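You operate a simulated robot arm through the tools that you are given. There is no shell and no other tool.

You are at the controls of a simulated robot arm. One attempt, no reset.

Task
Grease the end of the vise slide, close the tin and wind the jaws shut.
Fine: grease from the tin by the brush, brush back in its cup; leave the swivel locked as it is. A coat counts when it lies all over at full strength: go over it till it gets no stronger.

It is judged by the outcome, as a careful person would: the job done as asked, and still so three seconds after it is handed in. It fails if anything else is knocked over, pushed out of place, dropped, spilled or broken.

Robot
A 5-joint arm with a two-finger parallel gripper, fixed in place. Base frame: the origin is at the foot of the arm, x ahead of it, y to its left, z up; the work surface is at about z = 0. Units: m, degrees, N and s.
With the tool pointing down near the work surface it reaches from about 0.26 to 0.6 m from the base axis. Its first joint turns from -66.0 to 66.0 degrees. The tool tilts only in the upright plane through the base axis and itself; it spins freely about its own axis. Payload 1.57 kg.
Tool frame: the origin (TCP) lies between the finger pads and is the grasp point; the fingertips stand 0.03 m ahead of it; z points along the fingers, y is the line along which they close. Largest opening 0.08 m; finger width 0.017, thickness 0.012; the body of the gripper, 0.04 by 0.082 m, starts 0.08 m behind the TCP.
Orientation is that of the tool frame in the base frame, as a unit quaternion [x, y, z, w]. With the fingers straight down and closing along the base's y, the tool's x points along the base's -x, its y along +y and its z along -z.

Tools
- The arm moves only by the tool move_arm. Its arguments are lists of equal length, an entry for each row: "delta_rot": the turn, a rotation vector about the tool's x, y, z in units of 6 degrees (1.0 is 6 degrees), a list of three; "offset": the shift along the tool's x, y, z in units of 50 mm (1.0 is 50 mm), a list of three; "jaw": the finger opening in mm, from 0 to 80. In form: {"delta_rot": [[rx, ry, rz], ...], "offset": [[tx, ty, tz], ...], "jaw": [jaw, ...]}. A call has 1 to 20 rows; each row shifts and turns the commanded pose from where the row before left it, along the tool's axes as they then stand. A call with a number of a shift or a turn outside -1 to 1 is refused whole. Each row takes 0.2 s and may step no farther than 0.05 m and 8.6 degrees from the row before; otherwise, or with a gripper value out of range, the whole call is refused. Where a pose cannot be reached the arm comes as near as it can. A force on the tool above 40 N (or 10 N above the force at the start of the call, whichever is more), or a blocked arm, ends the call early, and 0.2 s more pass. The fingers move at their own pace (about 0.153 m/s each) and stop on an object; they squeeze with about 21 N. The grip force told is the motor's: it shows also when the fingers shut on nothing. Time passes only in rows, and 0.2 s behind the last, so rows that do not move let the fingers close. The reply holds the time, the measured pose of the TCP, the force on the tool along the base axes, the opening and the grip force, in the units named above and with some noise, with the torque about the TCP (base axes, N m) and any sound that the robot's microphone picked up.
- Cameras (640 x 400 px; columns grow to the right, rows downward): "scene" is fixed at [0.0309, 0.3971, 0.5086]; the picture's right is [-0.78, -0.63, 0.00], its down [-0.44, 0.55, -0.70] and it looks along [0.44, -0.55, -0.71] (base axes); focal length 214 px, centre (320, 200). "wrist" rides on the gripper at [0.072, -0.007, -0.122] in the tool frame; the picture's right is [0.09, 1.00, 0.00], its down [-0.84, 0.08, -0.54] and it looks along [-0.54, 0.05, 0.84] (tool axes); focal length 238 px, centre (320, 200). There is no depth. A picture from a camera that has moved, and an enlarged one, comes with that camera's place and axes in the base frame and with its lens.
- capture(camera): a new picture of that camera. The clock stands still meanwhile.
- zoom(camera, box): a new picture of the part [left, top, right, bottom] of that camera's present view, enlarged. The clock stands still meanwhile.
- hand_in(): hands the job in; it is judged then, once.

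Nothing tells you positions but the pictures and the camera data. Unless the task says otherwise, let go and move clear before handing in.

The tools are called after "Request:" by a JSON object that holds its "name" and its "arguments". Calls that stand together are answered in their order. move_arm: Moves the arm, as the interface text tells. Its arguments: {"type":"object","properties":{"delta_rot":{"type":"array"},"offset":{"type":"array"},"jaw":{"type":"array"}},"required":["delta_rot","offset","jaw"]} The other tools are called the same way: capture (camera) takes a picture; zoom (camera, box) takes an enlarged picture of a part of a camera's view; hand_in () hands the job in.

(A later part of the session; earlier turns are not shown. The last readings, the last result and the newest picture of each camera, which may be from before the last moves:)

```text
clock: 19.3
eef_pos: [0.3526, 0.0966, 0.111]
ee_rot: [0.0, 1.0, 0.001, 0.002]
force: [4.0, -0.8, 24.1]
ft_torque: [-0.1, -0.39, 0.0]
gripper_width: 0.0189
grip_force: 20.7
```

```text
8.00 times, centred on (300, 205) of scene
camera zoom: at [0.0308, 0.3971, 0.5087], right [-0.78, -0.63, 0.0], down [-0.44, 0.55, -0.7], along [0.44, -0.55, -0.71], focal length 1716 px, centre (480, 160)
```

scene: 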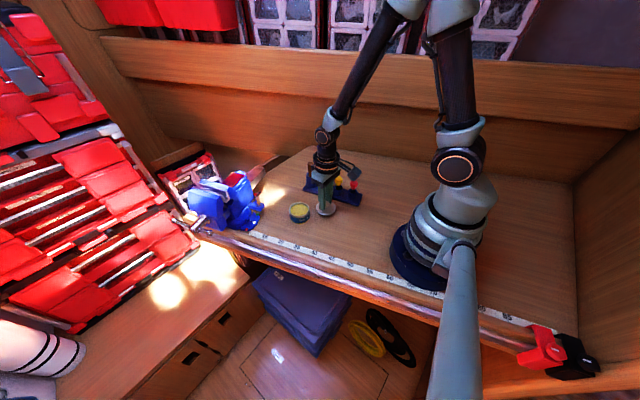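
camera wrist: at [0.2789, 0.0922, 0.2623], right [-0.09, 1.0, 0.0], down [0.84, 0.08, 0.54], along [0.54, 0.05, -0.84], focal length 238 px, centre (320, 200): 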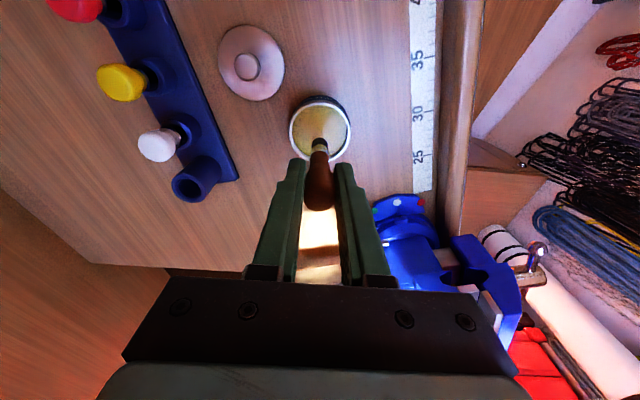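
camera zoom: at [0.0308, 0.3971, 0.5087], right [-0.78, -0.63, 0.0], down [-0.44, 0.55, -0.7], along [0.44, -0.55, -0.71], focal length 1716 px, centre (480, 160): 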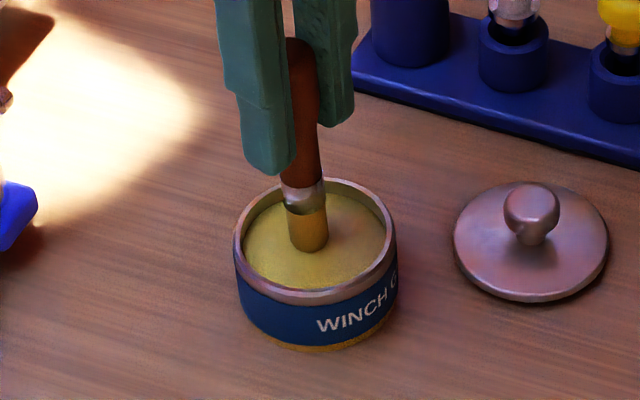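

The bristles turned yellow, so the brush is loaded. I'll lift and take a clearer picture of the tail before brushing.

Request:
{"name": "move_arm", "arguments": {"delta_rot": [[0, 0, 0], [0, 0, 0], [0, 0, 0]], "offset": [[0, 0, -0.3], [0, 0, -0.9], [0, 0, -0.9]], "jaw": [5, 5, 5]}}

Request:
{"name": "capture", "arguments": {"camera": "wrist"}}

Request:
{"name": "capture", "arguments": {"camera": "scene"}}

Request:
{"name": "zoom", "arguments": {"camera": "scene", "box": [230, 140, 310, 210]}}

```text
clock: 20.1
eef_pos: [0.3526, 0.0967, 0.213]
ee_rot: [0.0, 1.0, 0.0, -0.002]
force: [0.1, -0.6, -0.3]
ft_torque: [-0.01, -0.03, 0.01]
gripper_width: 0.0185
grip_force: 21.0
```

```text
taken
camera wrist: at [0.2807, 0.0905, 0.3368], right [-0.09, 1.0, 0.0], down [0.84, 0.08, 0.54], along [0.54, 0.05, -0.84], focal length 238 px, centre (320, 200)
```

wrist: 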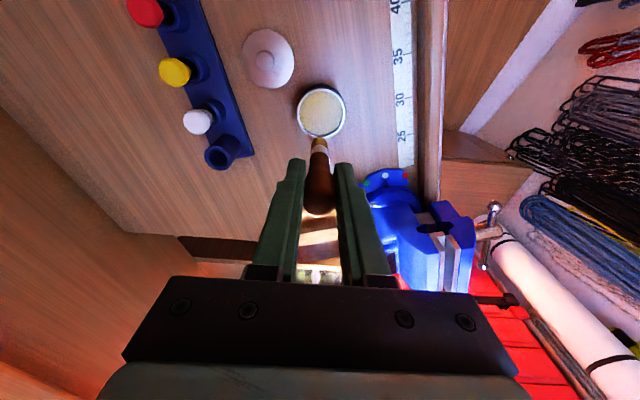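

```text
taken
```

scene: 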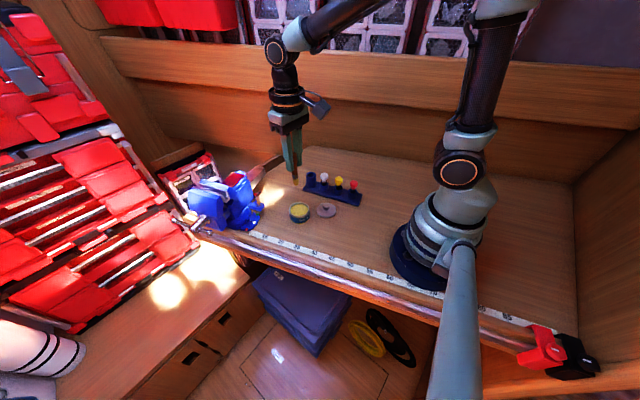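

```text
5.71 times, centred on (270, 175) of scene
camera zoom: at [0.0309, 0.3971, 0.5086], right [-0.78, -0.63, 0.0], down [-0.44, 0.55, -0.7], along [0.44, -0.55, -0.71], focal length 1226 px, centre (606, 343)
```

zoom: 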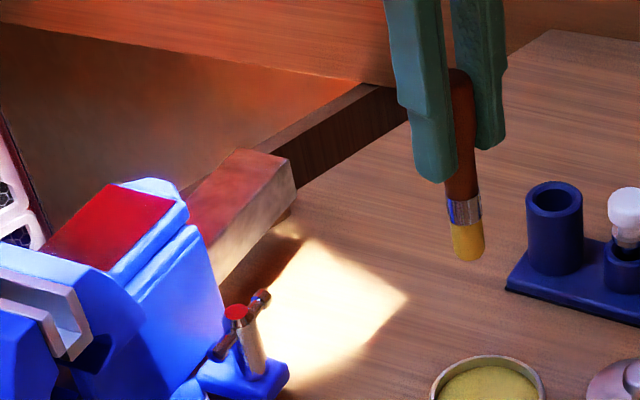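

The tail top face is about 36 mm wide and 90 mm long. It runs from its end near (0.559, 0.064) towards the body at a lean of about 15°, with the top at z≈0.07. I'll move the loaded brush above it.

Request:
{"name": "move_arm", "arguments": {"delta_rot": [[0, 0, 0], [0, 0, 0], [0, 0, 0], [0, 0, 0], [0, 0, 0], [0, 0, 0]], "offset": [[-0.793, -0.02, 0], [-0.793, -0.02, 0], [-0.793, -0.02, 0], [-0.793, -0.02, 0], [-0.793, -0.02, 0.1], [0, 0, 0]], "jaw": [5, 5, 5, 5, 5, 5]}}

Request:
{"name": "capture", "arguments": {"camera": "wrist"}}

Request:
{"name": "zoom", "arguments": {"camera": "scene", "box": [210, 120, 310, 200]}}

```text
clock: 21.5
eef_pos: [0.5478, 0.0899, 0.2102]
ee_rot: [0.0, 1.0, 0.0, -0.002]
force: [-0.6, -0.2, 0.0]
ft_torque: [0.01, -0.01, -0.02]
gripper_width: 0.0187
grip_force: 21.4
```

```text
taken
camera wrist: at [0.4762, 0.084, 0.3325], right [-0.09, 1.0, 0.0], down [0.84, 0.08, 0.54], along [0.54, 0.05, -0.84], focal length 238 px, centre (320, 200)
```

wrist: 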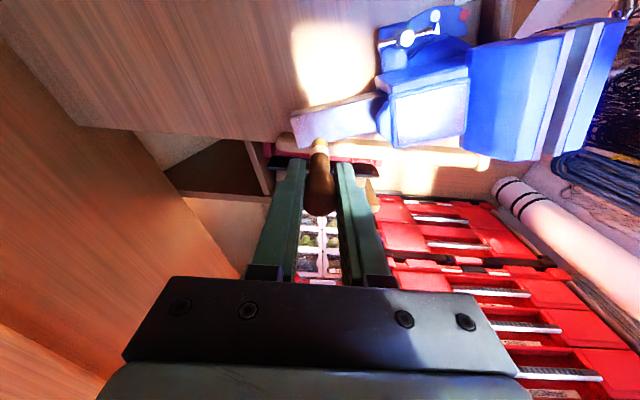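

```text
5.00 times, centred on (260, 160) of scene
camera zoom: at [0.0309, 0.3971, 0.5086], right [-0.78, -0.63, 0.0], down [-0.44, 0.55, -0.7], along [0.44, -0.55, -0.71], focal length 1072 px, centre (620, 400)
```

zoom: 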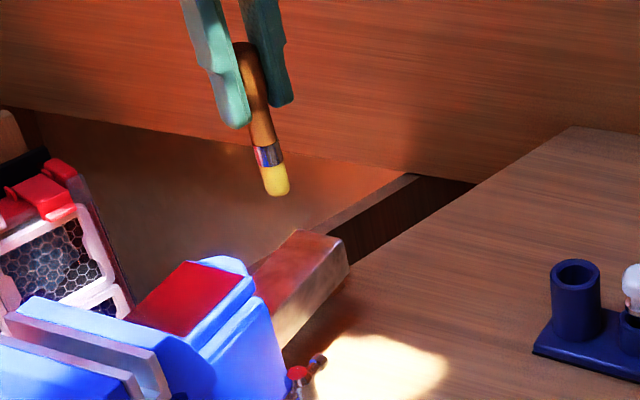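

Request:
{"name": "zoom", "arguments": {"camera": "wrist", "box": [270, 70, 410, 170]}}

Request:
{"name": "zoom", "arguments": {"camera": "scene", "box": [240, 150, 290, 190]}}

```text
4.00 times, centred on (340, 120) of wrist
camera zoom: at [0.4762, 0.084, 0.3325], right [-0.09, 1.0, 0.0], down [0.84, 0.08, 0.54], along [0.54, 0.05, -0.84], focal length 953 px, centre (240, 520)
```

zoom: 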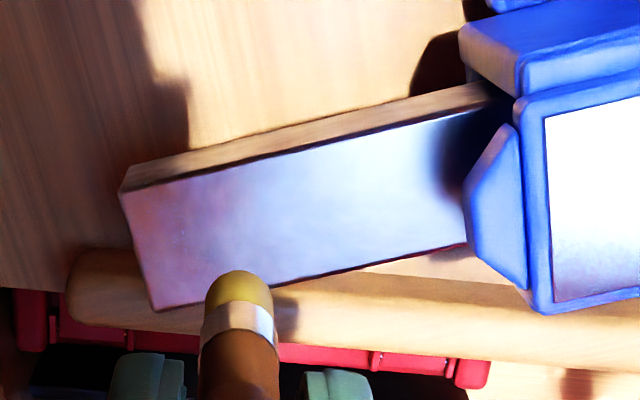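

```text
10.00 times, centred on (265, 170) of scene
camera zoom: at [0.0309, 0.3971, 0.5086], right [-0.78, -0.63, 0.0], down [-0.44, 0.55, -0.7], along [0.44, -0.55, -0.71], focal length 2145 px, centre (870, 500)
```

zoom: 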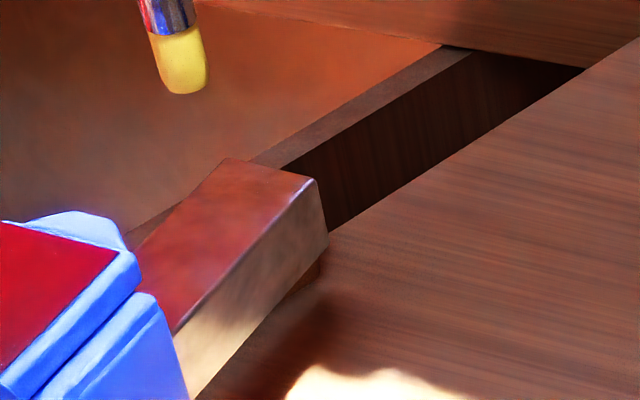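

The tail face corners are (0.543, 0.058), (0.576, 0.068), (0.514, 0.153) and (0.548, 0.154), with the brush tip right over the middle. I'll lower towards contact.

Request:
{"name": "move_arm", "arguments": {"delta_rot": [[0, 0, 0], [0, 0, 0], [0, 0, 0], [0, 0, 0]], "offset": [[0, 0, 0.3], [0, 0, 0.3], [0, 0, 0.28], [0, 0, 0]], "jaw": [5, 5, 5, 5]}}

Request:
{"name": "zoom", "arguments": {"camera": "scene", "box": [235, 140, 295, 190]}}

Request:
{"name": "zoom", "arguments": {"camera": "wrist", "box": [270, 70, 410, 170]}}

```text
clock: 22.5
eef_pos: [0.5493, 0.0904, 0.1649]
ee_rot: [0.0, 1.0, 0.001, 0.0]
force: [-0.5, -0.3, 0.3]
ft_torque: [-0.02, -0.02, -0.01]
gripper_width: 0.0185
grip_force: 20.8
```

```text
8.00 times, centred on (265, 165) of scene
camera zoom: at [0.0309, 0.3971, 0.5086], right [-0.78, -0.63, 0.0], down [-0.44, 0.55, -0.7], along [0.44, -0.55, -0.71], focal length 1716 px, centre (760, 480)
```

zoom: 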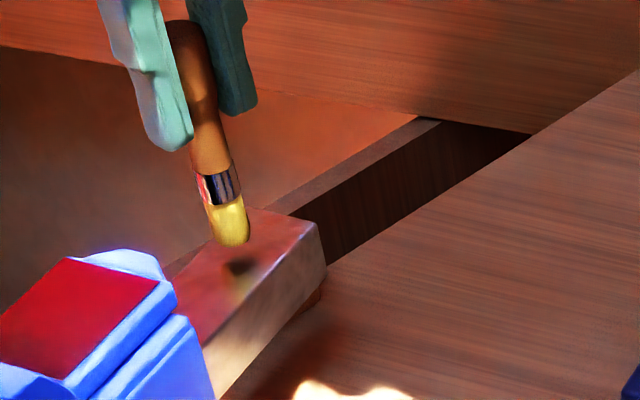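

```text
4.00 times, centred on (340, 120) of wrist
camera zoom: at [0.4775, 0.0854, 0.2878], right [-0.09, 1.0, 0.0], down [0.84, 0.08, 0.54], along [0.54, 0.05, -0.84], focal length 953 px, centre (240, 520)
```

zoom: 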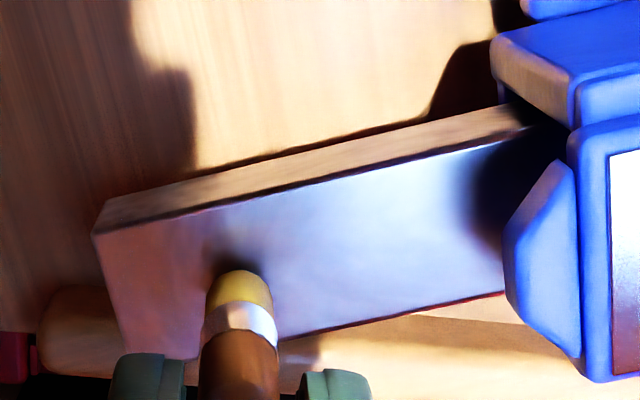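

Still slightly above the surface. Lowering in small steps.

Request:
{"name": "move_arm", "arguments": {"delta_rot": [[0, 0, 0], [0, 0, 0], [0, 0, 0]], "offset": [[0, 0, 0.05], [0, 0, 0.05], [0, 0, 0]], "jaw": [5, 5, 5]}}

Request:
{"name": "zoom", "arguments": {"camera": "scene", "box": [235, 140, 295, 190]}}

```text
clock: 23.3
eef_pos: [0.5484, 0.0917, 0.1612]
ee_rot: [0.0, 1.0, 0.0, -0.001]
force: [-0.2, -0.1, 0.0]
ft_torque: [-0.03, 0.02, 0.0]
gripper_width: 0.0183
grip_force: 20.9
```

```text
8.00 times, centred on (265, 165) of scene
camera zoom: at [0.0309, 0.3971, 0.5086], right [-0.78, -0.63, 0.0], down [-0.44, 0.55, -0.7], along [0.44, -0.55, -0.71], focal length 1716 px, centre (760, 480)
```

zoom: 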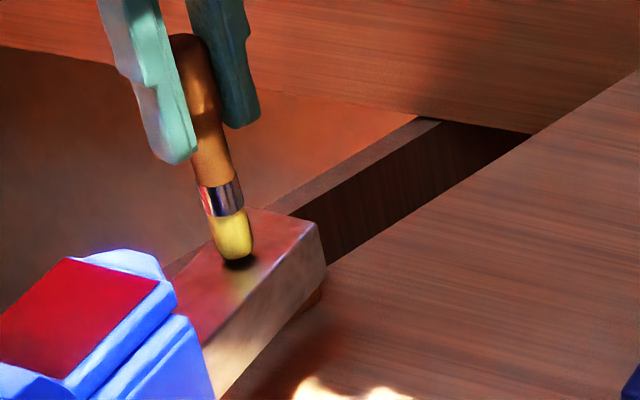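

Request:
{"name": "move_arm", "arguments": {"delta_rot": [[0, 0, 0], [0, 0, 0], [0, 0, 0]], "offset": [[0, 0, 0.03], [0, 0, 0.03], [0, 0, 0]], "jaw": [5, 5, 5]}}

Request:
{"name": "zoom", "arguments": {"camera": "scene", "box": [235, 140, 295, 190]}}

```text
clock: 24.1
eef_pos: [0.548, 0.0927, 0.1577]
ee_rot: [-0.001, 1.0, 0.0, 0.0]
force: [-2.1, 0.2, 4.2]
ft_torque: [0.04, 0.08, 0.01]
gripper_width: 0.019
grip_force: 21.1
```

```text
8.00 times, centred on (265, 165) of scene
camera zoom: at [0.0308, 0.3971, 0.5086], right [-0.78, -0.63, 0.0], down [-0.44, 0.55, -0.7], along [0.44, -0.55, -0.71], focal length 1716 px, centre (760, 480)
```

zoom: 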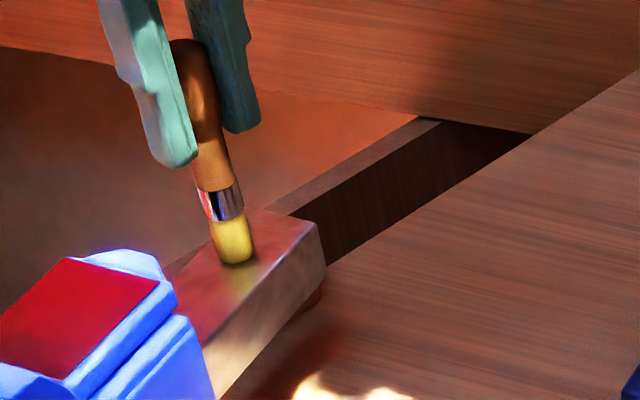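

In contact at about 4 N. I'll make a first short stroke towards the tail end and back, then check the mark it leaves.

Request:
{"name": "move_arm", "arguments": {"delta_rot": [[0, 0, 0], [0, 0, 0], [0, 0, 0], [0, 0, 0], [0, 0, 0], [0, 0, 0]], "offset": [[-0.06, -0.191, 0], [-0.06, -0.191, 0], [-0.045, -0.143, 0], [0.06, 0.191, 0], [0.06, 0.191, 0], [0.06, 0.191, 0]], "jaw": [5, 5, 5, 5, 5, 5]}}

Request:
{"name": "zoom", "arguments": {"camera": "scene", "box": [235, 140, 295, 190]}}

Request:
{"name": "zoom", "arguments": {"camera": "wrist", "box": [270, 70, 410, 170]}}

```text
clock: 25.5
eef_pos: [0.5473, 0.0948, 0.1582]
ee_rot: [0.0, 1.0, 0.0, -0.001]
force: [-0.1, 0.1, -0.5]
ft_torque: [-0.03, -0.02, -0.02]
gripper_width: 0.0187
grip_force: 21.9
```

```text
8.00 times, centred on (265, 165) of scene
camera zoom: at [0.0309, 0.3971, 0.5086], right [-0.78, -0.63, 0.0], down [-0.44, 0.55, -0.7], along [0.44, -0.55, -0.71], focal length 1716 px, centre (760, 480)
```

zoom: 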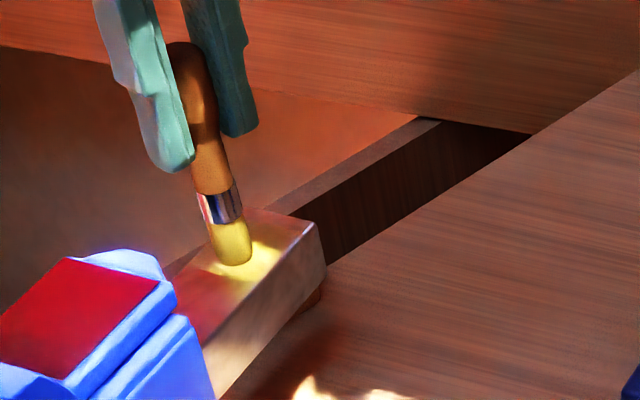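

```text
4.00 times, centred on (340, 120) of wrist
camera zoom: at [0.4759, 0.0884, 0.2806], right [-0.09, 1.0, 0.0], down [0.84, 0.08, 0.54], along [0.54, 0.05, -0.84], focal length 953 px, centre (240, 520)
```

zoom: 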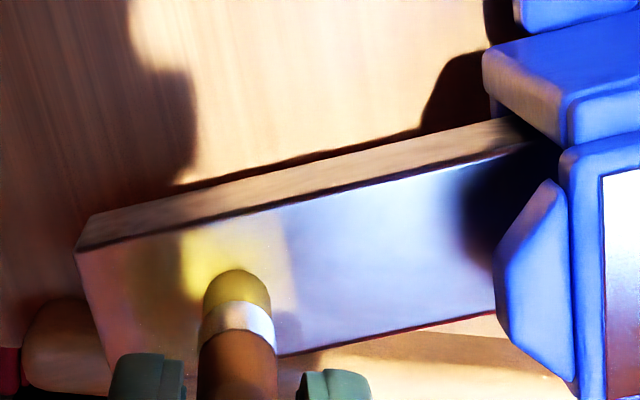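

Grease is showing as a yellow patch at the end portion, up to roughly 45 mm from the end. I'll press slightly more and sweep lanes over the whole end patch.

Request:
{"name": "move_arm", "arguments": {"delta_rot": [[0, 0, 0], [0, 0, 0], [0, 0, 0], [0, 0, 0], [0, 0, 0], [0, 0, 0], [0, 0, 0], [0, 0, 0], [0, 0, 0], [0, 0, 0], [0, 0, 0], [0, 0, 0], [0, 0, 0], [0, 0, 0], [0, 0, 0], [0, 0, 0], [0, 0, 0], [0, 0, 0]], "offset": [[0.048, 0.1526, 0.03], [0.048, 0.1526, 0], [-0.072, -0.229, 0], [-0.072, -0.229, 0], [-0.072, -0.229, 0], [-0.072, -0.229, 0], [-0.21, 0.066, 0], [0.072, 0.229, 0], [0.072, 0.229, 0], [0.072, 0.229, 0], [0.072, 0.229, 0], [0.2, -0.063, 0], [0.2, -0.063, 0], [-0.072, -0.229, 0], [-0.072, -0.229, 0], [-0.072, -0.229, 0], [-0.072, -0.229, 0], [-0.191, 0.06, 0]], "jaw": [5, 5, 5, 5, 5, 5, 5, 5, 5, 5, 5, 5, 5, 5, 5, 5, 5, 5]}}

Request:
{"name": "zoom", "arguments": {"camera": "scene", "box": [235, 140, 295, 190]}}

Request:
{"name": "zoom", "arguments": {"camera": "wrist", "box": [270, 70, 410, 170]}}

```text
clock: 29.3
eef_pos: [0.56, 0.0618, 0.1553]
ee_rot: [0.0, 1.0, 0.001, -0.002]
force: [-3.2, -0.8, 6.5]
ft_torque: [-0.05, 0.32, -0.01]
gripper_width: 0.019
grip_force: 21.0
```

```text
8.00 times, centred on (265, 165) of scene
camera zoom: at [0.0308, 0.3971, 0.5086], right [-0.78, -0.63, 0.0], down [-0.44, 0.55, -0.7], along [0.44, -0.55, -0.71], focal length 1716 px, centre (760, 480)
```

zoom: 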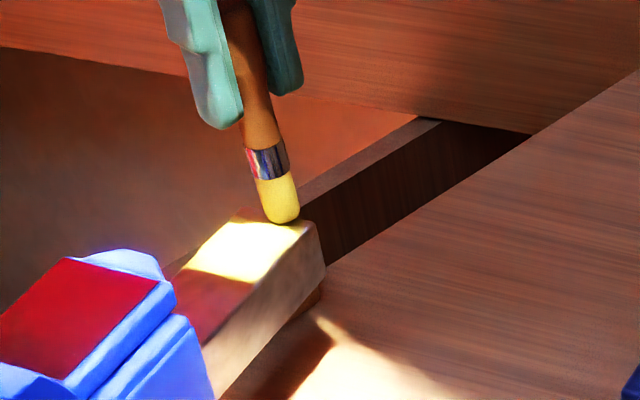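

```text
4.00 times, centred on (340, 120) of wrist
camera zoom: at [0.4878, 0.0559, 0.2783], right [-0.09, 1.0, 0.0], down [0.84, 0.08, 0.54], along [0.54, 0.05, -0.84], focal length 953 px, centre (240, 520)
```

zoom: 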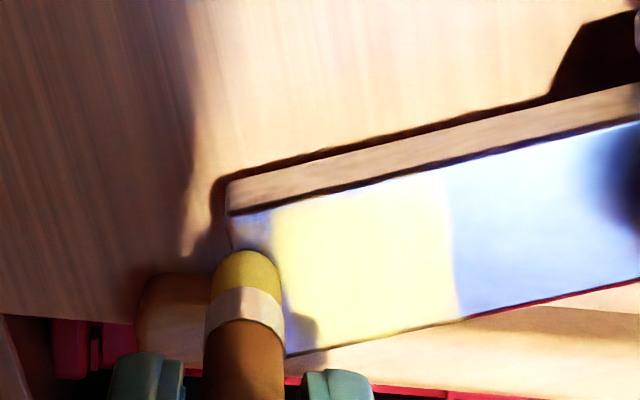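

A yellow coat covers most of the end patch. I'll lift the brush away to inspect it.

Request:
{"name": "move_arm", "arguments": {"delta_rot": [[0, 0, 0], [0, 0, 0], [0, 0, 0]], "offset": [[0, 0, -0.8], [0.8, 0.4, 0], [0, 0, 0]], "jaw": [5, 5, 5]}}

Request:
{"name": "zoom", "arguments": {"camera": "scene", "box": [235, 145, 285, 185]}}

Request:
{"name": "capture", "arguments": {"camera": "wrist"}}

```text
clock: 30.1
eef_pos: [0.5186, 0.0831, 0.196]
ee_rot: [0.0, 1.0, 0.0, -0.001]
force: [0.1, 0.1, -1.3]
ft_torque: [-0.01, 0.01, -0.03]
gripper_width: 0.0186
grip_force: 20.8
```

```text
10.00 times, centred on (260, 165) of scene
camera zoom: at [0.0308, 0.3971, 0.5086], right [-0.78, -0.63, 0.0], down [-0.44, 0.55, -0.7], along [0.44, -0.55, -0.71], focal length 2145 px, centre (920, 550)
```

zoom: 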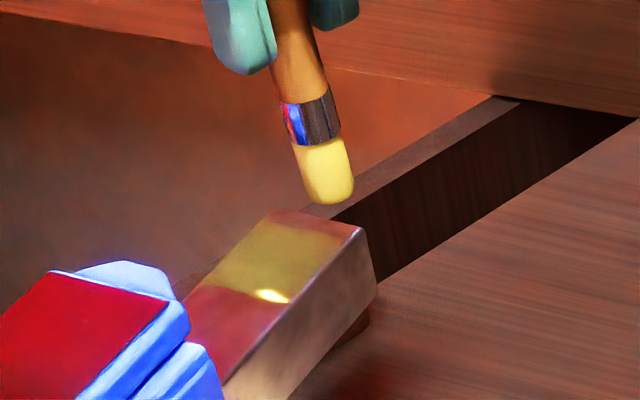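

```text
taken
camera wrist: at [0.4464, 0.0777, 0.3188], right [-0.09, 1.0, 0.0], down [0.84, 0.08, 0.54], along [0.54, 0.05, -0.84], focal length 238 px, centre (320, 200)
```

wrist: 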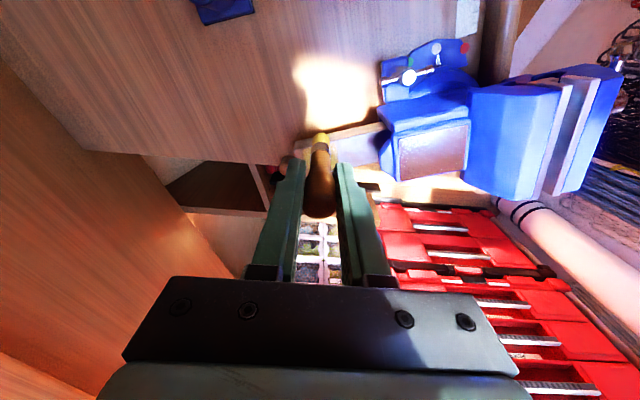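

I'll shift the arm aside for an unobstructed close view of the coat.

Request:
{"name": "move_arm", "arguments": {"delta_rot": [[0, 0, 0], [0, 0, 0], [0, 0, 0]], "offset": [[0.2, -0.8, -0.2], [0.2, -0.6, 0], [0, 0, 0]], "jaw": [5, 5, 5]}}

Request:
{"name": "capture", "arguments": {"camera": "wrist"}}

Request:
{"name": "zoom", "arguments": {"camera": "scene", "box": [235, 150, 285, 190]}}

```text
clock: 30.9
eef_pos: [0.4958, 0.0134, 0.2047]
ee_rot: [-0.001, 1.0, 0.0, -0.001]
force: [-0.2, 0.3, -0.1]
ft_torque: [0.0, 0.0, -0.02]
gripper_width: 0.0189
grip_force: 20.7
```

```text
taken
camera wrist: at [0.4244, 0.0073, 0.3276], right [-0.09, 1.0, 0.0], down [0.84, 0.08, 0.54], along [0.54, 0.05, -0.84], focal length 238 px, centre (320, 200)
```

wrist: 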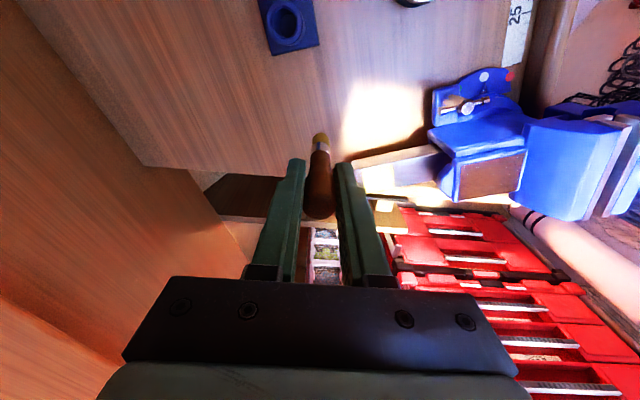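

```text
10.00 times, centred on (260, 170) of scene
camera zoom: at [0.0309, 0.3971, 0.5086], right [-0.78, -0.63, 0.0], down [-0.44, 0.55, -0.7], along [0.44, -0.55, -0.71], focal length 2145 px, centre (920, 500)
```

zoom: 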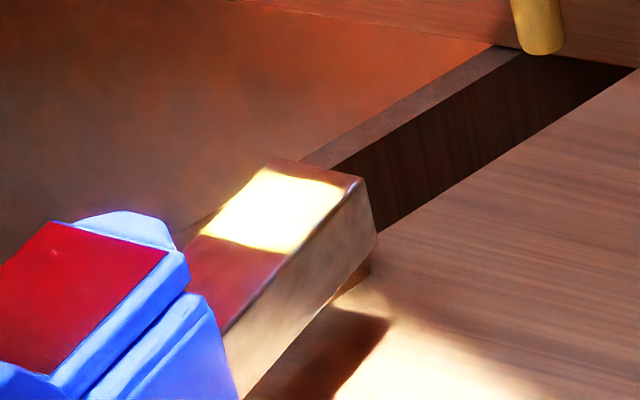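

Request:
{"name": "zoom", "arguments": {"camera": "scene", "box": [250, 160, 274, 178]}}

Request:
{"name": "zoom", "arguments": {"camera": "wrist", "box": [340, 120, 460, 220]}}

```text
16.00 times, centred on (262, 169) of scene
camera zoom: at [0.0309, 0.3971, 0.5086], right [-0.78, -0.63, 0.0], down [-0.44, 0.55, -0.7], along [0.44, -0.55, -0.71], focal length 3432 px, centre (1248, 696)
```

zoom: 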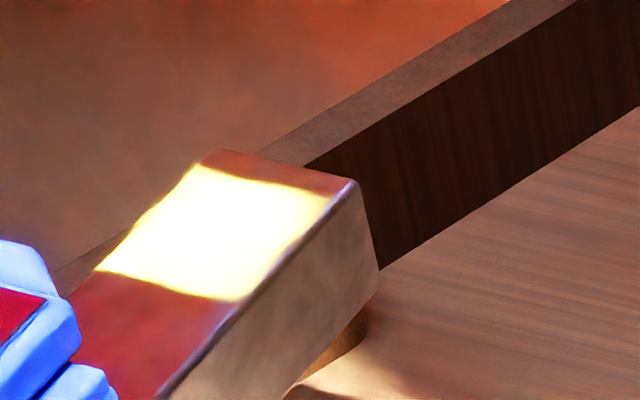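

```text
4.00 times, centred on (400, 170) of wrist
camera zoom: at [0.4244, 0.0073, 0.3276], right [-0.09, 1.0, 0.0], down [0.84, 0.08, 0.54], along [0.54, 0.05, -0.84], focal length 953 px, centre (0, 320)
```

zoom: 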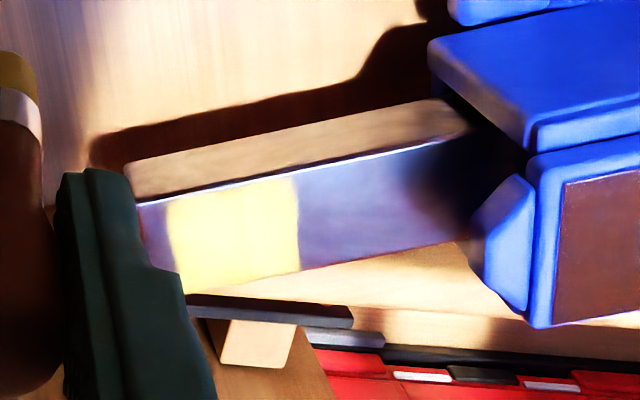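

The coat fills a rectangle on the tail end and looks even, but its strength is uncertain. I'll reload the brush from the tin and go over it again to compare.

Request:
{"name": "move_arm", "arguments": {"delta_rot": [[0, 0, 0], [0, 0, 0], [0, 0, 0], [0, 0, 0], [0, 0, 0], [0, 0, 0], [0, 0, 0]], "offset": [[0.728, 0.42, 0], [0.728, 0.42, 0], [0.728, 0.42, 0], [0.728, 0.42, 0], [0, 0, 0.8], [0, 0, 0.6], [0, 0, 0]], "jaw": [5, 5, 5, 5, 5, 5, 5]}}

Request:
{"name": "zoom", "arguments": {"camera": "scene", "box": [270, 180, 330, 230]}}

Request:
{"name": "zoom", "arguments": {"camera": "scene", "box": [250, 160, 274, 178]}}

```text
clock: 32.5
eef_pos: [0.3507, 0.0973, 0.1334]
ee_rot: [0.0, 1.0, 0.0, -0.001]
force: [-0.3, 0.0, -1.2]
ft_torque: [-0.03, 0.05, -0.01]
gripper_width: 0.0188
grip_force: 20.9
```

```text
8.00 times, centred on (300, 205) of scene
camera zoom: at [0.0309, 0.3971, 0.5086], right [-0.78, -0.63, 0.0], down [-0.44, 0.55, -0.7], along [0.44, -0.55, -0.71], focal length 1716 px, centre (480, 160)
```

zoom: 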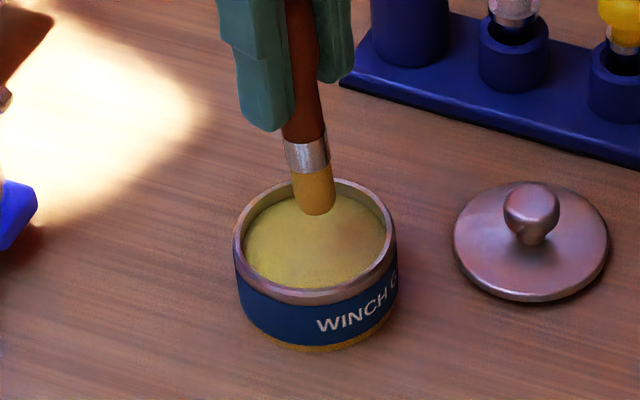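

```text
16.00 times, centred on (262, 169) of scene
camera zoom: at [0.0309, 0.3971, 0.5086], right [-0.78, -0.63, 0.0], down [-0.44, 0.55, -0.7], along [0.44, -0.55, -0.71], focal length 3432 px, centre (1248, 696)
```

zoom: 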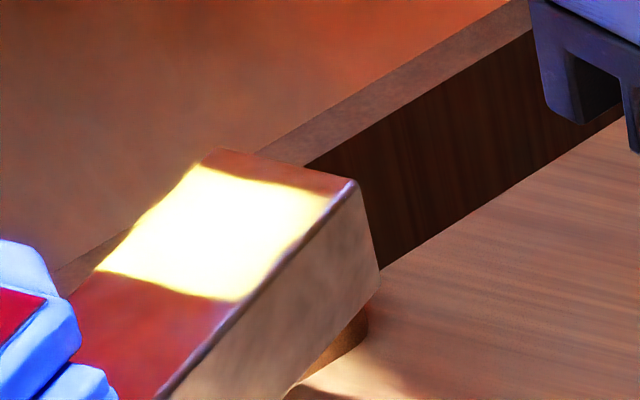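

Request:
{"name": "move_arm", "arguments": {"delta_rot": [[0, 0, 0], [0, 0, 0], [0, 0, 0], [0, 0, 0]], "offset": [[0, 0, 0.2], [0, 0, 0.15], [0, 0, 0.08], [0, 0, 0]], "jaw": [5, 5, 5, 5]}}

Request:
{"name": "zoom", "arguments": {"camera": "scene", "box": [270, 180, 330, 230]}}

```text
clock: 33.5
eef_pos: [0.3526, 0.0975, 0.1136]
ee_rot: [0.0, 1.0, 0.0, -0.001]
force: [-0.7, 0.2, -0.9]
ft_torque: [0.0, 0.0, 0.0]
gripper_width: 0.0187
grip_force: 20.9
```

```text
8.00 times, centred on (300, 205) of scene
camera zoom: at [0.0309, 0.3971, 0.5086], right [-0.78, -0.63, 0.0], down [-0.44, 0.55, -0.7], along [0.44, -0.55, -0.71], focal length 1716 px, centre (480, 160)
```

zoom: 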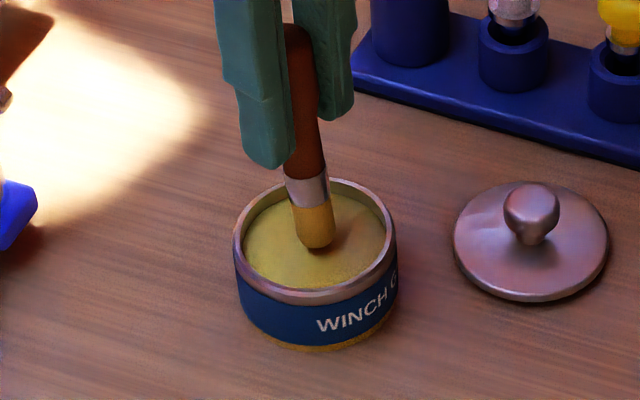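

Request:
{"name": "move_arm", "arguments": {"delta_rot": [[0, 0, 0], [0, 0, 0], [0, 0, 0]], "offset": [[0, 0, 0.05], [0, 0, 0.03], [0, 0, 0]], "jaw": [5, 5, 5]}}

Request:
{"name": "zoom", "arguments": {"camera": "scene", "box": [270, 180, 330, 230]}}

```text
clock: 34.3
eef_pos: [0.3522, 0.097, 0.1111]
ee_rot: [0.0, 1.0, 0.0, -0.001]
force: [0.1, -0.7, -0.6]
ft_torque: [-0.01, 0.01, 0.0]
gripper_width: 0.0186
grip_force: 21.1
```

```text
8.00 times, centred on (300, 205) of scene
camera zoom: at [0.0309, 0.3971, 0.5086], right [-0.78, -0.63, 0.0], down [-0.44, 0.55, -0.7], along [0.44, -0.55, -0.71], focal length 1716 px, centre (480, 160)
```

zoom: 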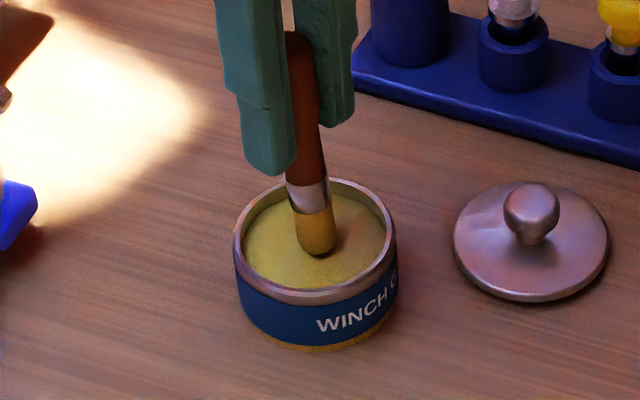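

Request:
{"name": "move_arm", "arguments": {"delta_rot": [[0, 0, 0], [0, 0, 0], [0, 0, 0]], "offset": [[0, 0, 0.04], [0, 0, 0.04], [0, 0, 0]], "jaw": [5, 5, 5]}}

Request:
{"name": "zoom", "arguments": {"camera": "scene", "box": [270, 180, 330, 230]}}

Request:
{"name": "zoom", "arguments": {"camera": "wrist", "box": [270, 80, 370, 220]}}

```text
clock: 35.1
eef_pos: [0.3538, 0.0978, 0.1079]
ee_rot: [0.0, 1.0, 0.0, 0.001]
force: [-3.4, -1.7, 25.2]
ft_torque: [-0.1, 0.16, 0.0]
gripper_width: 0.0188
grip_force: 20.4
```

```text
8.00 times, centred on (300, 205) of scene
camera zoom: at [0.0308, 0.3971, 0.5087], right [-0.78, -0.63, 0.0], down [-0.44, 0.55, -0.7], along [0.44, -0.55, -0.71], focal length 1716 px, centre (480, 160)
```

zoom: 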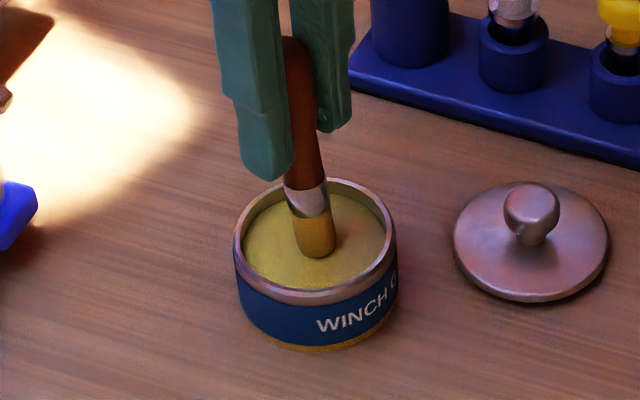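

```text
2.86 times, centred on (320, 150) of wrist
camera zoom: at [0.281, 0.0918, 0.23], right [-0.09, 1.0, 0.0], down [0.84, 0.08, 0.54], along [0.54, 0.05, -0.84], focal length 681 px, centre (320, 343)
```

zoom: 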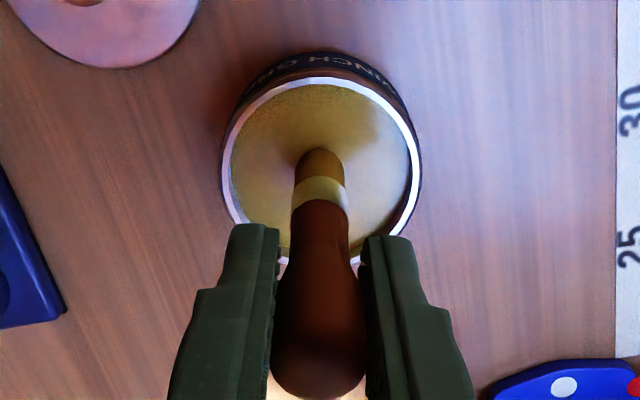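

Reloaded. Back up and over to the tail.

Request:
{"name": "move_arm", "arguments": {"delta_rot": [[0, 0, 0], [0, 0, 0], [0, 0, 0], [0, 0, 0], [0, 0, 0], [0, 0, 0], [0, 0, 0], [0, 0, 0], [0, 0, 0], [0, 0, 0]], "offset": [[0, 0, -0.3], [0, 0, -0.8], [0, 0, -0.74], [-0.979, -0.041, 0], [-0.979, -0.041, 0], [-0.979, -0.041, 0], [-0.979, -0.041, 0], [0, 0, 0.42], [0, 0, 0.4], [0, 0, 0]], "jaw": [5, 5, 5, 5, 5, 5, 5, 5, 5, 5]}}

Request:
{"name": "zoom", "arguments": {"camera": "scene", "box": [235, 140, 295, 190]}}

Request:
{"name": "zoom", "arguments": {"camera": "wrist", "box": [270, 70, 410, 170]}}

```text
clock: 37.3
eef_pos: [0.5446, 0.0889, 0.1565]
ee_rot: [0.001, 1.0, 0.0, 0.0]
force: [0.0, 0.1, 0.1]
ft_torque: [-0.01, 0.0, 0.01]
gripper_width: 0.0187
grip_force: 20.4
```

```text
8.00 times, centred on (265, 165) of scene
camera zoom: at [0.0309, 0.3971, 0.5086], right [-0.78, -0.63, 0.0], down [-0.44, 0.55, -0.7], along [0.44, -0.55, -0.71], focal length 1716 px, centre (760, 480)
```

zoom: 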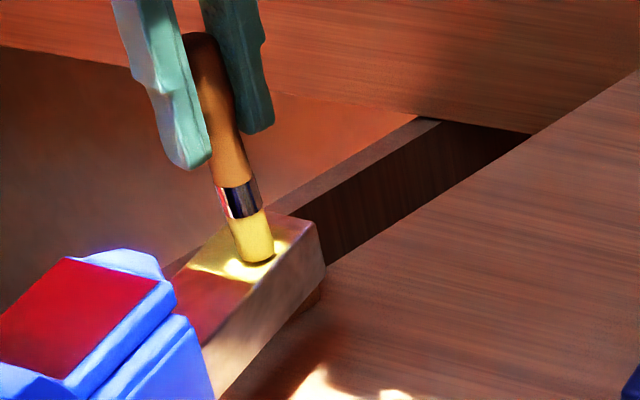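

```text
4.00 times, centred on (340, 120) of wrist
camera zoom: at [0.4727, 0.0828, 0.2801], right [-0.09, 1.0, 0.0], down [0.84, 0.08, 0.54], along [0.54, 0.05, -0.84], focal length 953 px, centre (240, 520)
```

zoom: 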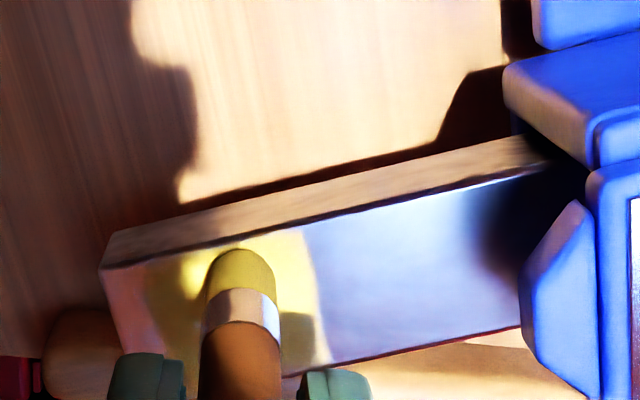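

Request:
{"name": "move_arm", "arguments": {"delta_rot": [[0, 0, 0], [0, 0, 0], [0, 0, 0], [0, 0, 0], [0, 0, 0], [0, 0, 0], [0, 0, 0], [0, 0, 0], [0, 0, 0], [0, 0, 0], [0, 0, 0], [0, 0, 0], [0, 0, 0], [0, 0, 0], [0, 0, 0], [0, 0, 0], [0, 0, 0], [0, 0, 0], [0, 0, 0], [0, 0, 0]], "offset": [[0.06, 0.191, 0.045], [0.06, 0.191, 0], [-0.072, -0.229, 0], [-0.072, -0.229, 0], [-0.072, -0.229, 0], [-0.072, -0.229, 0], [-0.1145, 0.036, 0], [0.072, 0.229, 0], [0.072, 0.229, 0], [0.072, 0.229, 0], [0.072, 0.229, 0], [-0.1145, 0.036, 0], [-0.072, -0.229, 0], [-0.072, -0.229, 0], [-0.072, -0.229, 0], [-0.072, -0.229, 0], [-0.1145, 0.036, 0], [0.09, 0.286, 0], [0.09, 0.286, 0], [0.09, 0.286, 0]], "jaw": [5, 5, 5, 5, 5, 5, 5, 5, 5, 5, 5, 5, 5, 5, 5, 5, 5, 5, 5, 5]}}

Request:
{"name": "zoom", "arguments": {"camera": "scene", "box": [235, 140, 295, 190]}}

Request:
{"name": "zoom", "arguments": {"camera": "wrist", "box": [270, 70, 410, 170]}}

```text
clock: 41.5
eef_pos: [0.5604, 0.1099, 0.1555]
ee_rot: [0.0, 1.0, 0.001, 0.0]
force: [2.5, -3.3, 4.7]
ft_torque: [-0.25, -0.11, 0.0]
gripper_width: 0.0187
grip_force: 20.8
```

```text
8.00 times, centred on (265, 165) of scene
camera zoom: at [0.0308, 0.3971, 0.5086], right [-0.78, -0.63, 0.0], down [-0.44, 0.55, -0.7], along [0.44, -0.55, -0.71], focal length 1716 px, centre (760, 480)
```

zoom: 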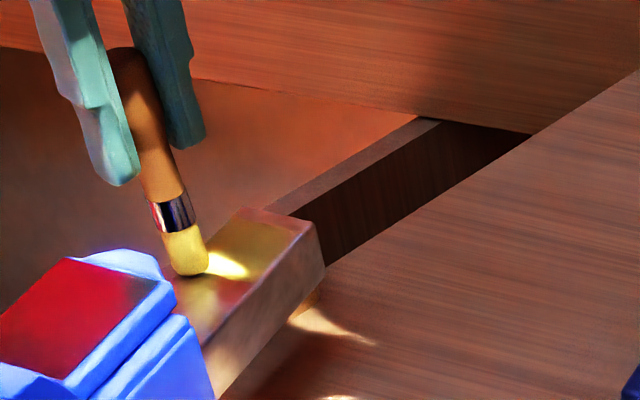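

```text
4.00 times, centred on (340, 120) of wrist
camera zoom: at [0.4891, 0.104, 0.2773], right [-0.09, 1.0, 0.0], down [0.84, 0.08, 0.54], along [0.54, 0.05, -0.84], focal length 953 px, centre (240, 520)
```

zoom: 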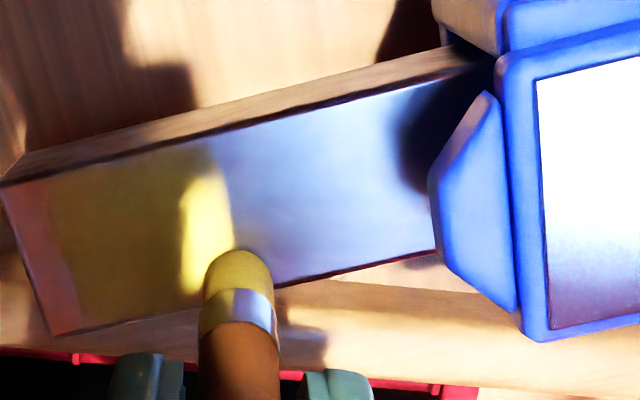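

The second coat is on with the load still good. I'll move to the same viewpoint as before to compare strength.

Request:
{"name": "move_arm", "arguments": {"delta_rot": [[0, 0, 0], [0, 0, 0], [0, 0, 0], [0, 0, 0], [0, 0, 0]], "offset": [[0, 0, -0.98], [0.431, -0.645, 0], [0.431, -0.645, 0], [0.431, -0.645, 0], [0, 0, 0]], "jaw": [5, 5, 5, 5, 5]}}

Request:
{"name": "zoom", "arguments": {"camera": "scene", "box": [250, 160, 274, 178]}}

Request:
{"name": "zoom", "arguments": {"camera": "wrist", "box": [340, 120, 460, 220]}}

Request:
{"name": "zoom", "arguments": {"camera": "wrist", "box": [290, 110, 370, 170]}}

```text
clock: 42.7
eef_pos: [0.4983, 0.0119, 0.2033]
ee_rot: [0.0, 1.0, 0.0, -0.002]
force: [0.1, 0.3, -0.6]
ft_torque: [0.02, -0.01, -0.01]
gripper_width: 0.019
grip_force: 21.3
```

```text
16.00 times, centred on (262, 169) of scene
camera zoom: at [0.0309, 0.3971, 0.5086], right [-0.78, -0.63, 0.0], down [-0.44, 0.55, -0.7], along [0.44, -0.55, -0.71], focal length 3432 px, centre (1248, 696)
```

zoom: 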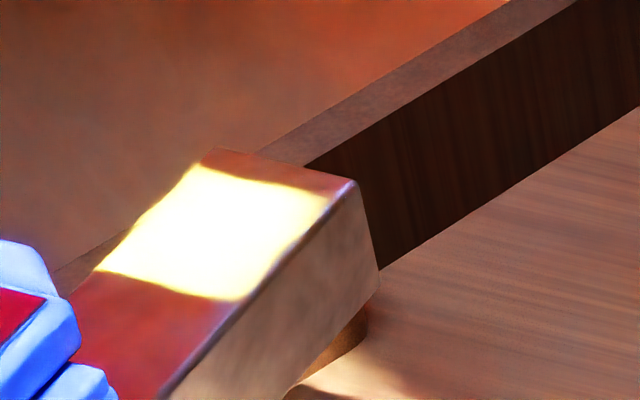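

```text
4.00 times, centred on (400, 170) of wrist
camera zoom: at [0.4248, 0.0057, 0.3267], right [-0.09, 1.0, 0.0], down [0.84, 0.08, 0.54], along [0.54, 0.05, -0.84], focal length 953 px, centre (0, 320)
```

zoom: 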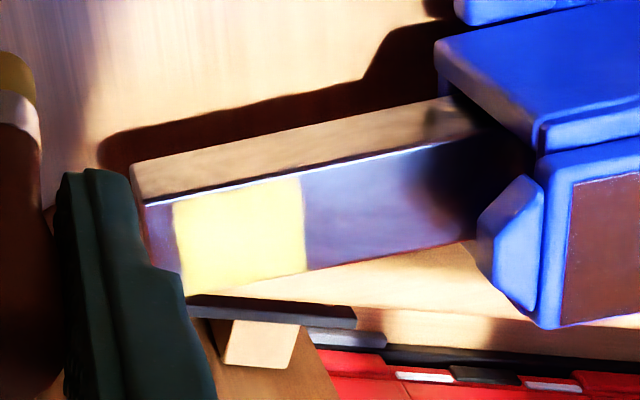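

```text
6.67 times, centred on (330, 140) of wrist
camera zoom: at [0.4248, 0.0057, 0.3267], right [-0.09, 1.0, 0.0], down [0.84, 0.08, 0.54], along [0.54, 0.05, -0.84], focal length 1589 px, centre (253, 600)
```

zoom: 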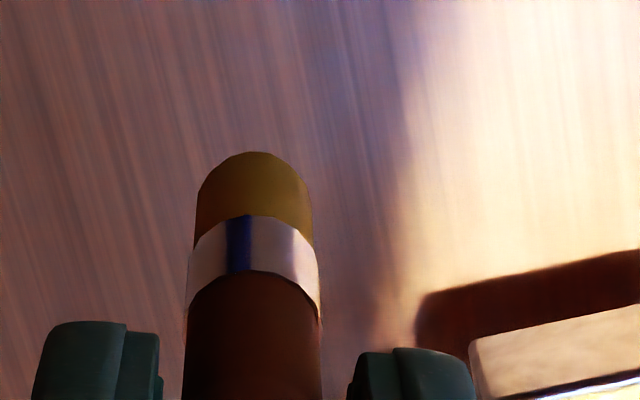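

Request:
{"name": "zoom", "arguments": {"camera": "wrist", "box": [370, 155, 426, 199]}}

Request:
{"name": "zoom", "arguments": {"camera": "scene", "box": [254, 164, 270, 174]}}

```text
9.09 times, centred on (398, 177) of wrist
camera zoom: at [0.4248, 0.0057, 0.3267], right [-0.09, 1.0, 0.0], down [0.84, 0.08, 0.54], along [0.54, 0.05, -0.84], focal length 2167 px, centre (-389, 409)
```

zoom: 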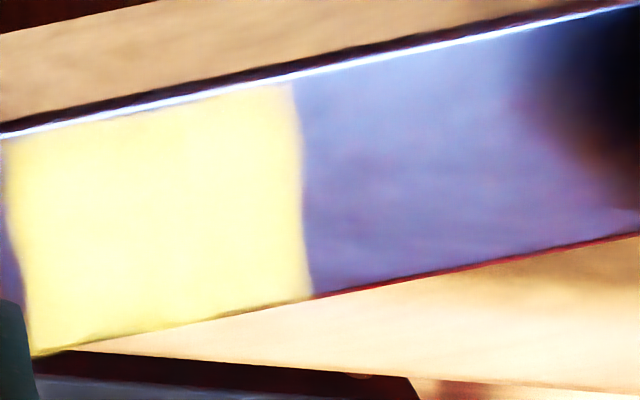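

```text
16.00 times, centred on (262, 169) of scene
camera zoom: at [0.0309, 0.3971, 0.5086], right [-0.78, -0.63, 0.0], down [-0.44, 0.55, -0.7], along [0.44, -0.55, -0.71], focal length 3432 px, centre (1248, 696)
```

zoom: 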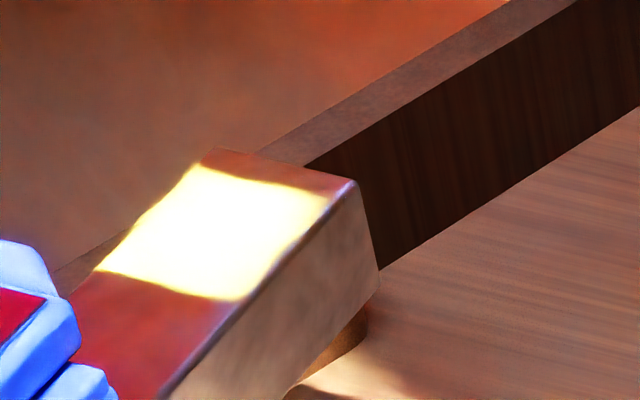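

The coat spans the full width, but there's an uncoated strip of about 8 mm at the very end. I'll brush crosswise right along the end edge to see whether that strip takes grease too.

Request:
{"name": "move_arm", "arguments": {"delta_rot": [[0, 0, 0], [0, 0, 0], [0, 0, 0], [0, 0, 0], [0, 0, 0], [0, 0, 0], [0, 0, 0], [0, 0, 0], [0, 0, 0], [0, 0, 0], [0, 0, 0], [0, 0, 0], [0, 0, 0], [0, 0, 0], [0, 0, 0], [0, 0, 0]], "offset": [[-0.512, 0.504, 0], [-0.512, 0.504, 0], [0, 0, 0.5], [0, 0, 0.4], [0, 0, 0.12], [-0.1336, 0.042, 0], [-0.1336, 0.042, 0], [-0.1336, 0.042, 0], [-0.018, -0.057, 0], [0.1336, -0.042, 0], [0.1336, -0.042, 0], [0.1336, -0.042, 0], [0.048, 0.153, 0], [-0.1336, 0.042, 0], [-0.1336, 0.042, 0], [-0.1336, 0.042, 0]], "jaw": [5, 5, 5, 5, 5, 5, 5, 5, 5, 5, 5, 5, 5, 5, 5, 5]}}

Request:
{"name": "zoom", "arguments": {"camera": "scene", "box": [235, 140, 295, 190]}}

Request:
{"name": "zoom", "arguments": {"camera": "wrist", "box": [270, 70, 410, 170]}}

```text
clock: 46.1
eef_pos: [0.5624, 0.0746, 0.1534]
ee_rot: [0.0, 1.0, 0.001, -0.001]
force: [-5.7, -3.2, 9.7]
ft_torque: [-0.26, 0.43, 0.0]
gripper_width: 0.0189
grip_force: 20.4
```

```text
8.00 times, centred on (265, 165) of scene
camera zoom: at [0.0308, 0.3971, 0.5087], right [-0.78, -0.63, 0.0], down [-0.44, 0.55, -0.7], along [0.44, -0.55, -0.71], focal length 1716 px, centre (760, 480)
```

zoom: 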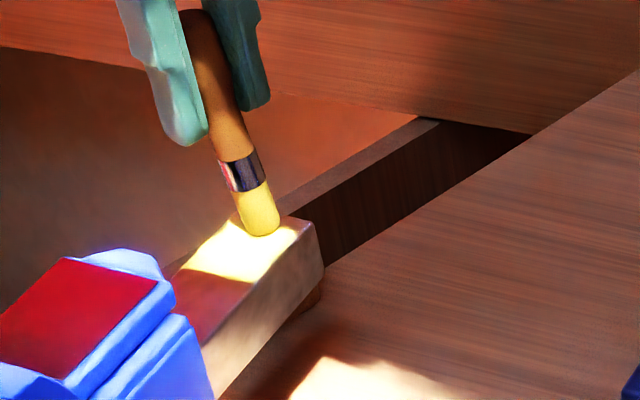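

```text
4.00 times, centred on (340, 120) of wrist
camera zoom: at [0.4921, 0.0701, 0.2762], right [-0.09, 1.0, 0.0], down [0.84, 0.08, 0.54], along [0.54, 0.05, -0.84], focal length 953 px, centre (240, 520)
```

zoom: 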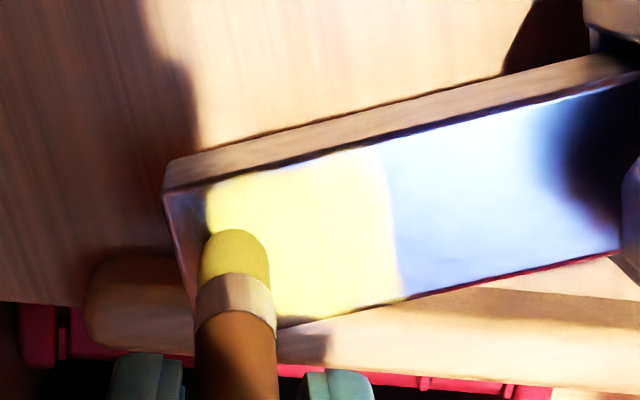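

The end strip stays bare, so the grease zone is the rectangle. I'll continue the crosswise passes over the rest of it.

Request:
{"name": "move_arm", "arguments": {"delta_rot": [[0, 0, 0], [0, 0, 0], [0, 0, 0], [0, 0, 0], [0, 0, 0], [0, 0, 0], [0, 0, 0], [0, 0, 0], [0, 0, 0], [0, 0, 0], [0, 0, 0], [0, 0, 0], [0, 0, 0], [0, 0, 0], [0, 0, 0], [0, 0, 0], [0, 0, 0], [0, 0, 0], [0, 0, 0], [0, 0, 0]], "offset": [[0.03, 0.0954, 0], [0.1336, -0.042, 0], [0.1336, -0.042, 0], [0.1336, -0.042, 0], [0.03, 0.0954, 0], [-0.1336, 0.042, 0], [-0.1336, 0.042, 0], [-0.1336, 0.042, 0], [0.03, 0.0954, 0], [0.1336, -0.042, 0], [0.1336, -0.042, 0], [0.1336, -0.042, 0], [0.03, 0.0954, 0], [-0.1336, 0.042, 0], [-0.1336, 0.042, 0], [-0.1336, 0.042, 0], [0.03, 0.0954, 0], [0.1336, -0.042, 0], [0.1336, -0.042, 0], [0.1336, -0.042, 0]], "jaw": [5, 5, 5, 5, 5, 5, 5, 5, 5, 5, 5, 5, 5, 5, 5, 5, 5, 5, 5, 5]}}

Request:
{"name": "zoom", "arguments": {"camera": "wrist", "box": [270, 70, 410, 170]}}

```text
clock: 50.3
eef_pos: [0.5371, 0.0939, 0.1543]
ee_rot: [0.0, 1.0, -0.001, -0.001]
force: [0.1, -0.2, 0.0]
ft_torque: [0.03, 0.0, -0.01]
gripper_width: 0.019
grip_force: 21.0
```

```text
4.00 times, centred on (340, 120) of wrist
camera zoom: at [0.4646, 0.088, 0.2761], right [-0.09, 1.0, 0.0], down [0.84, 0.08, 0.54], along [0.54, 0.05, -0.84], focal length 953 px, centre (240, 520)
```

zoom: 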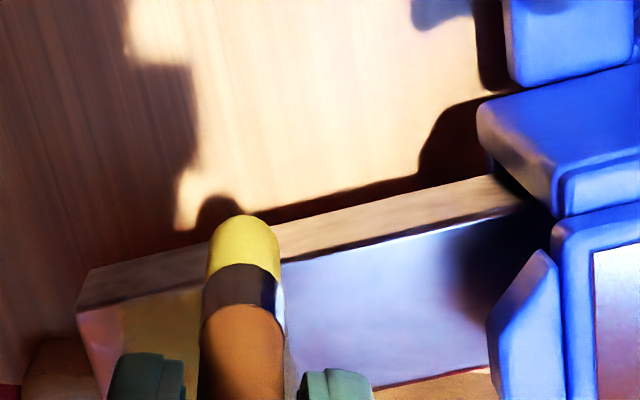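

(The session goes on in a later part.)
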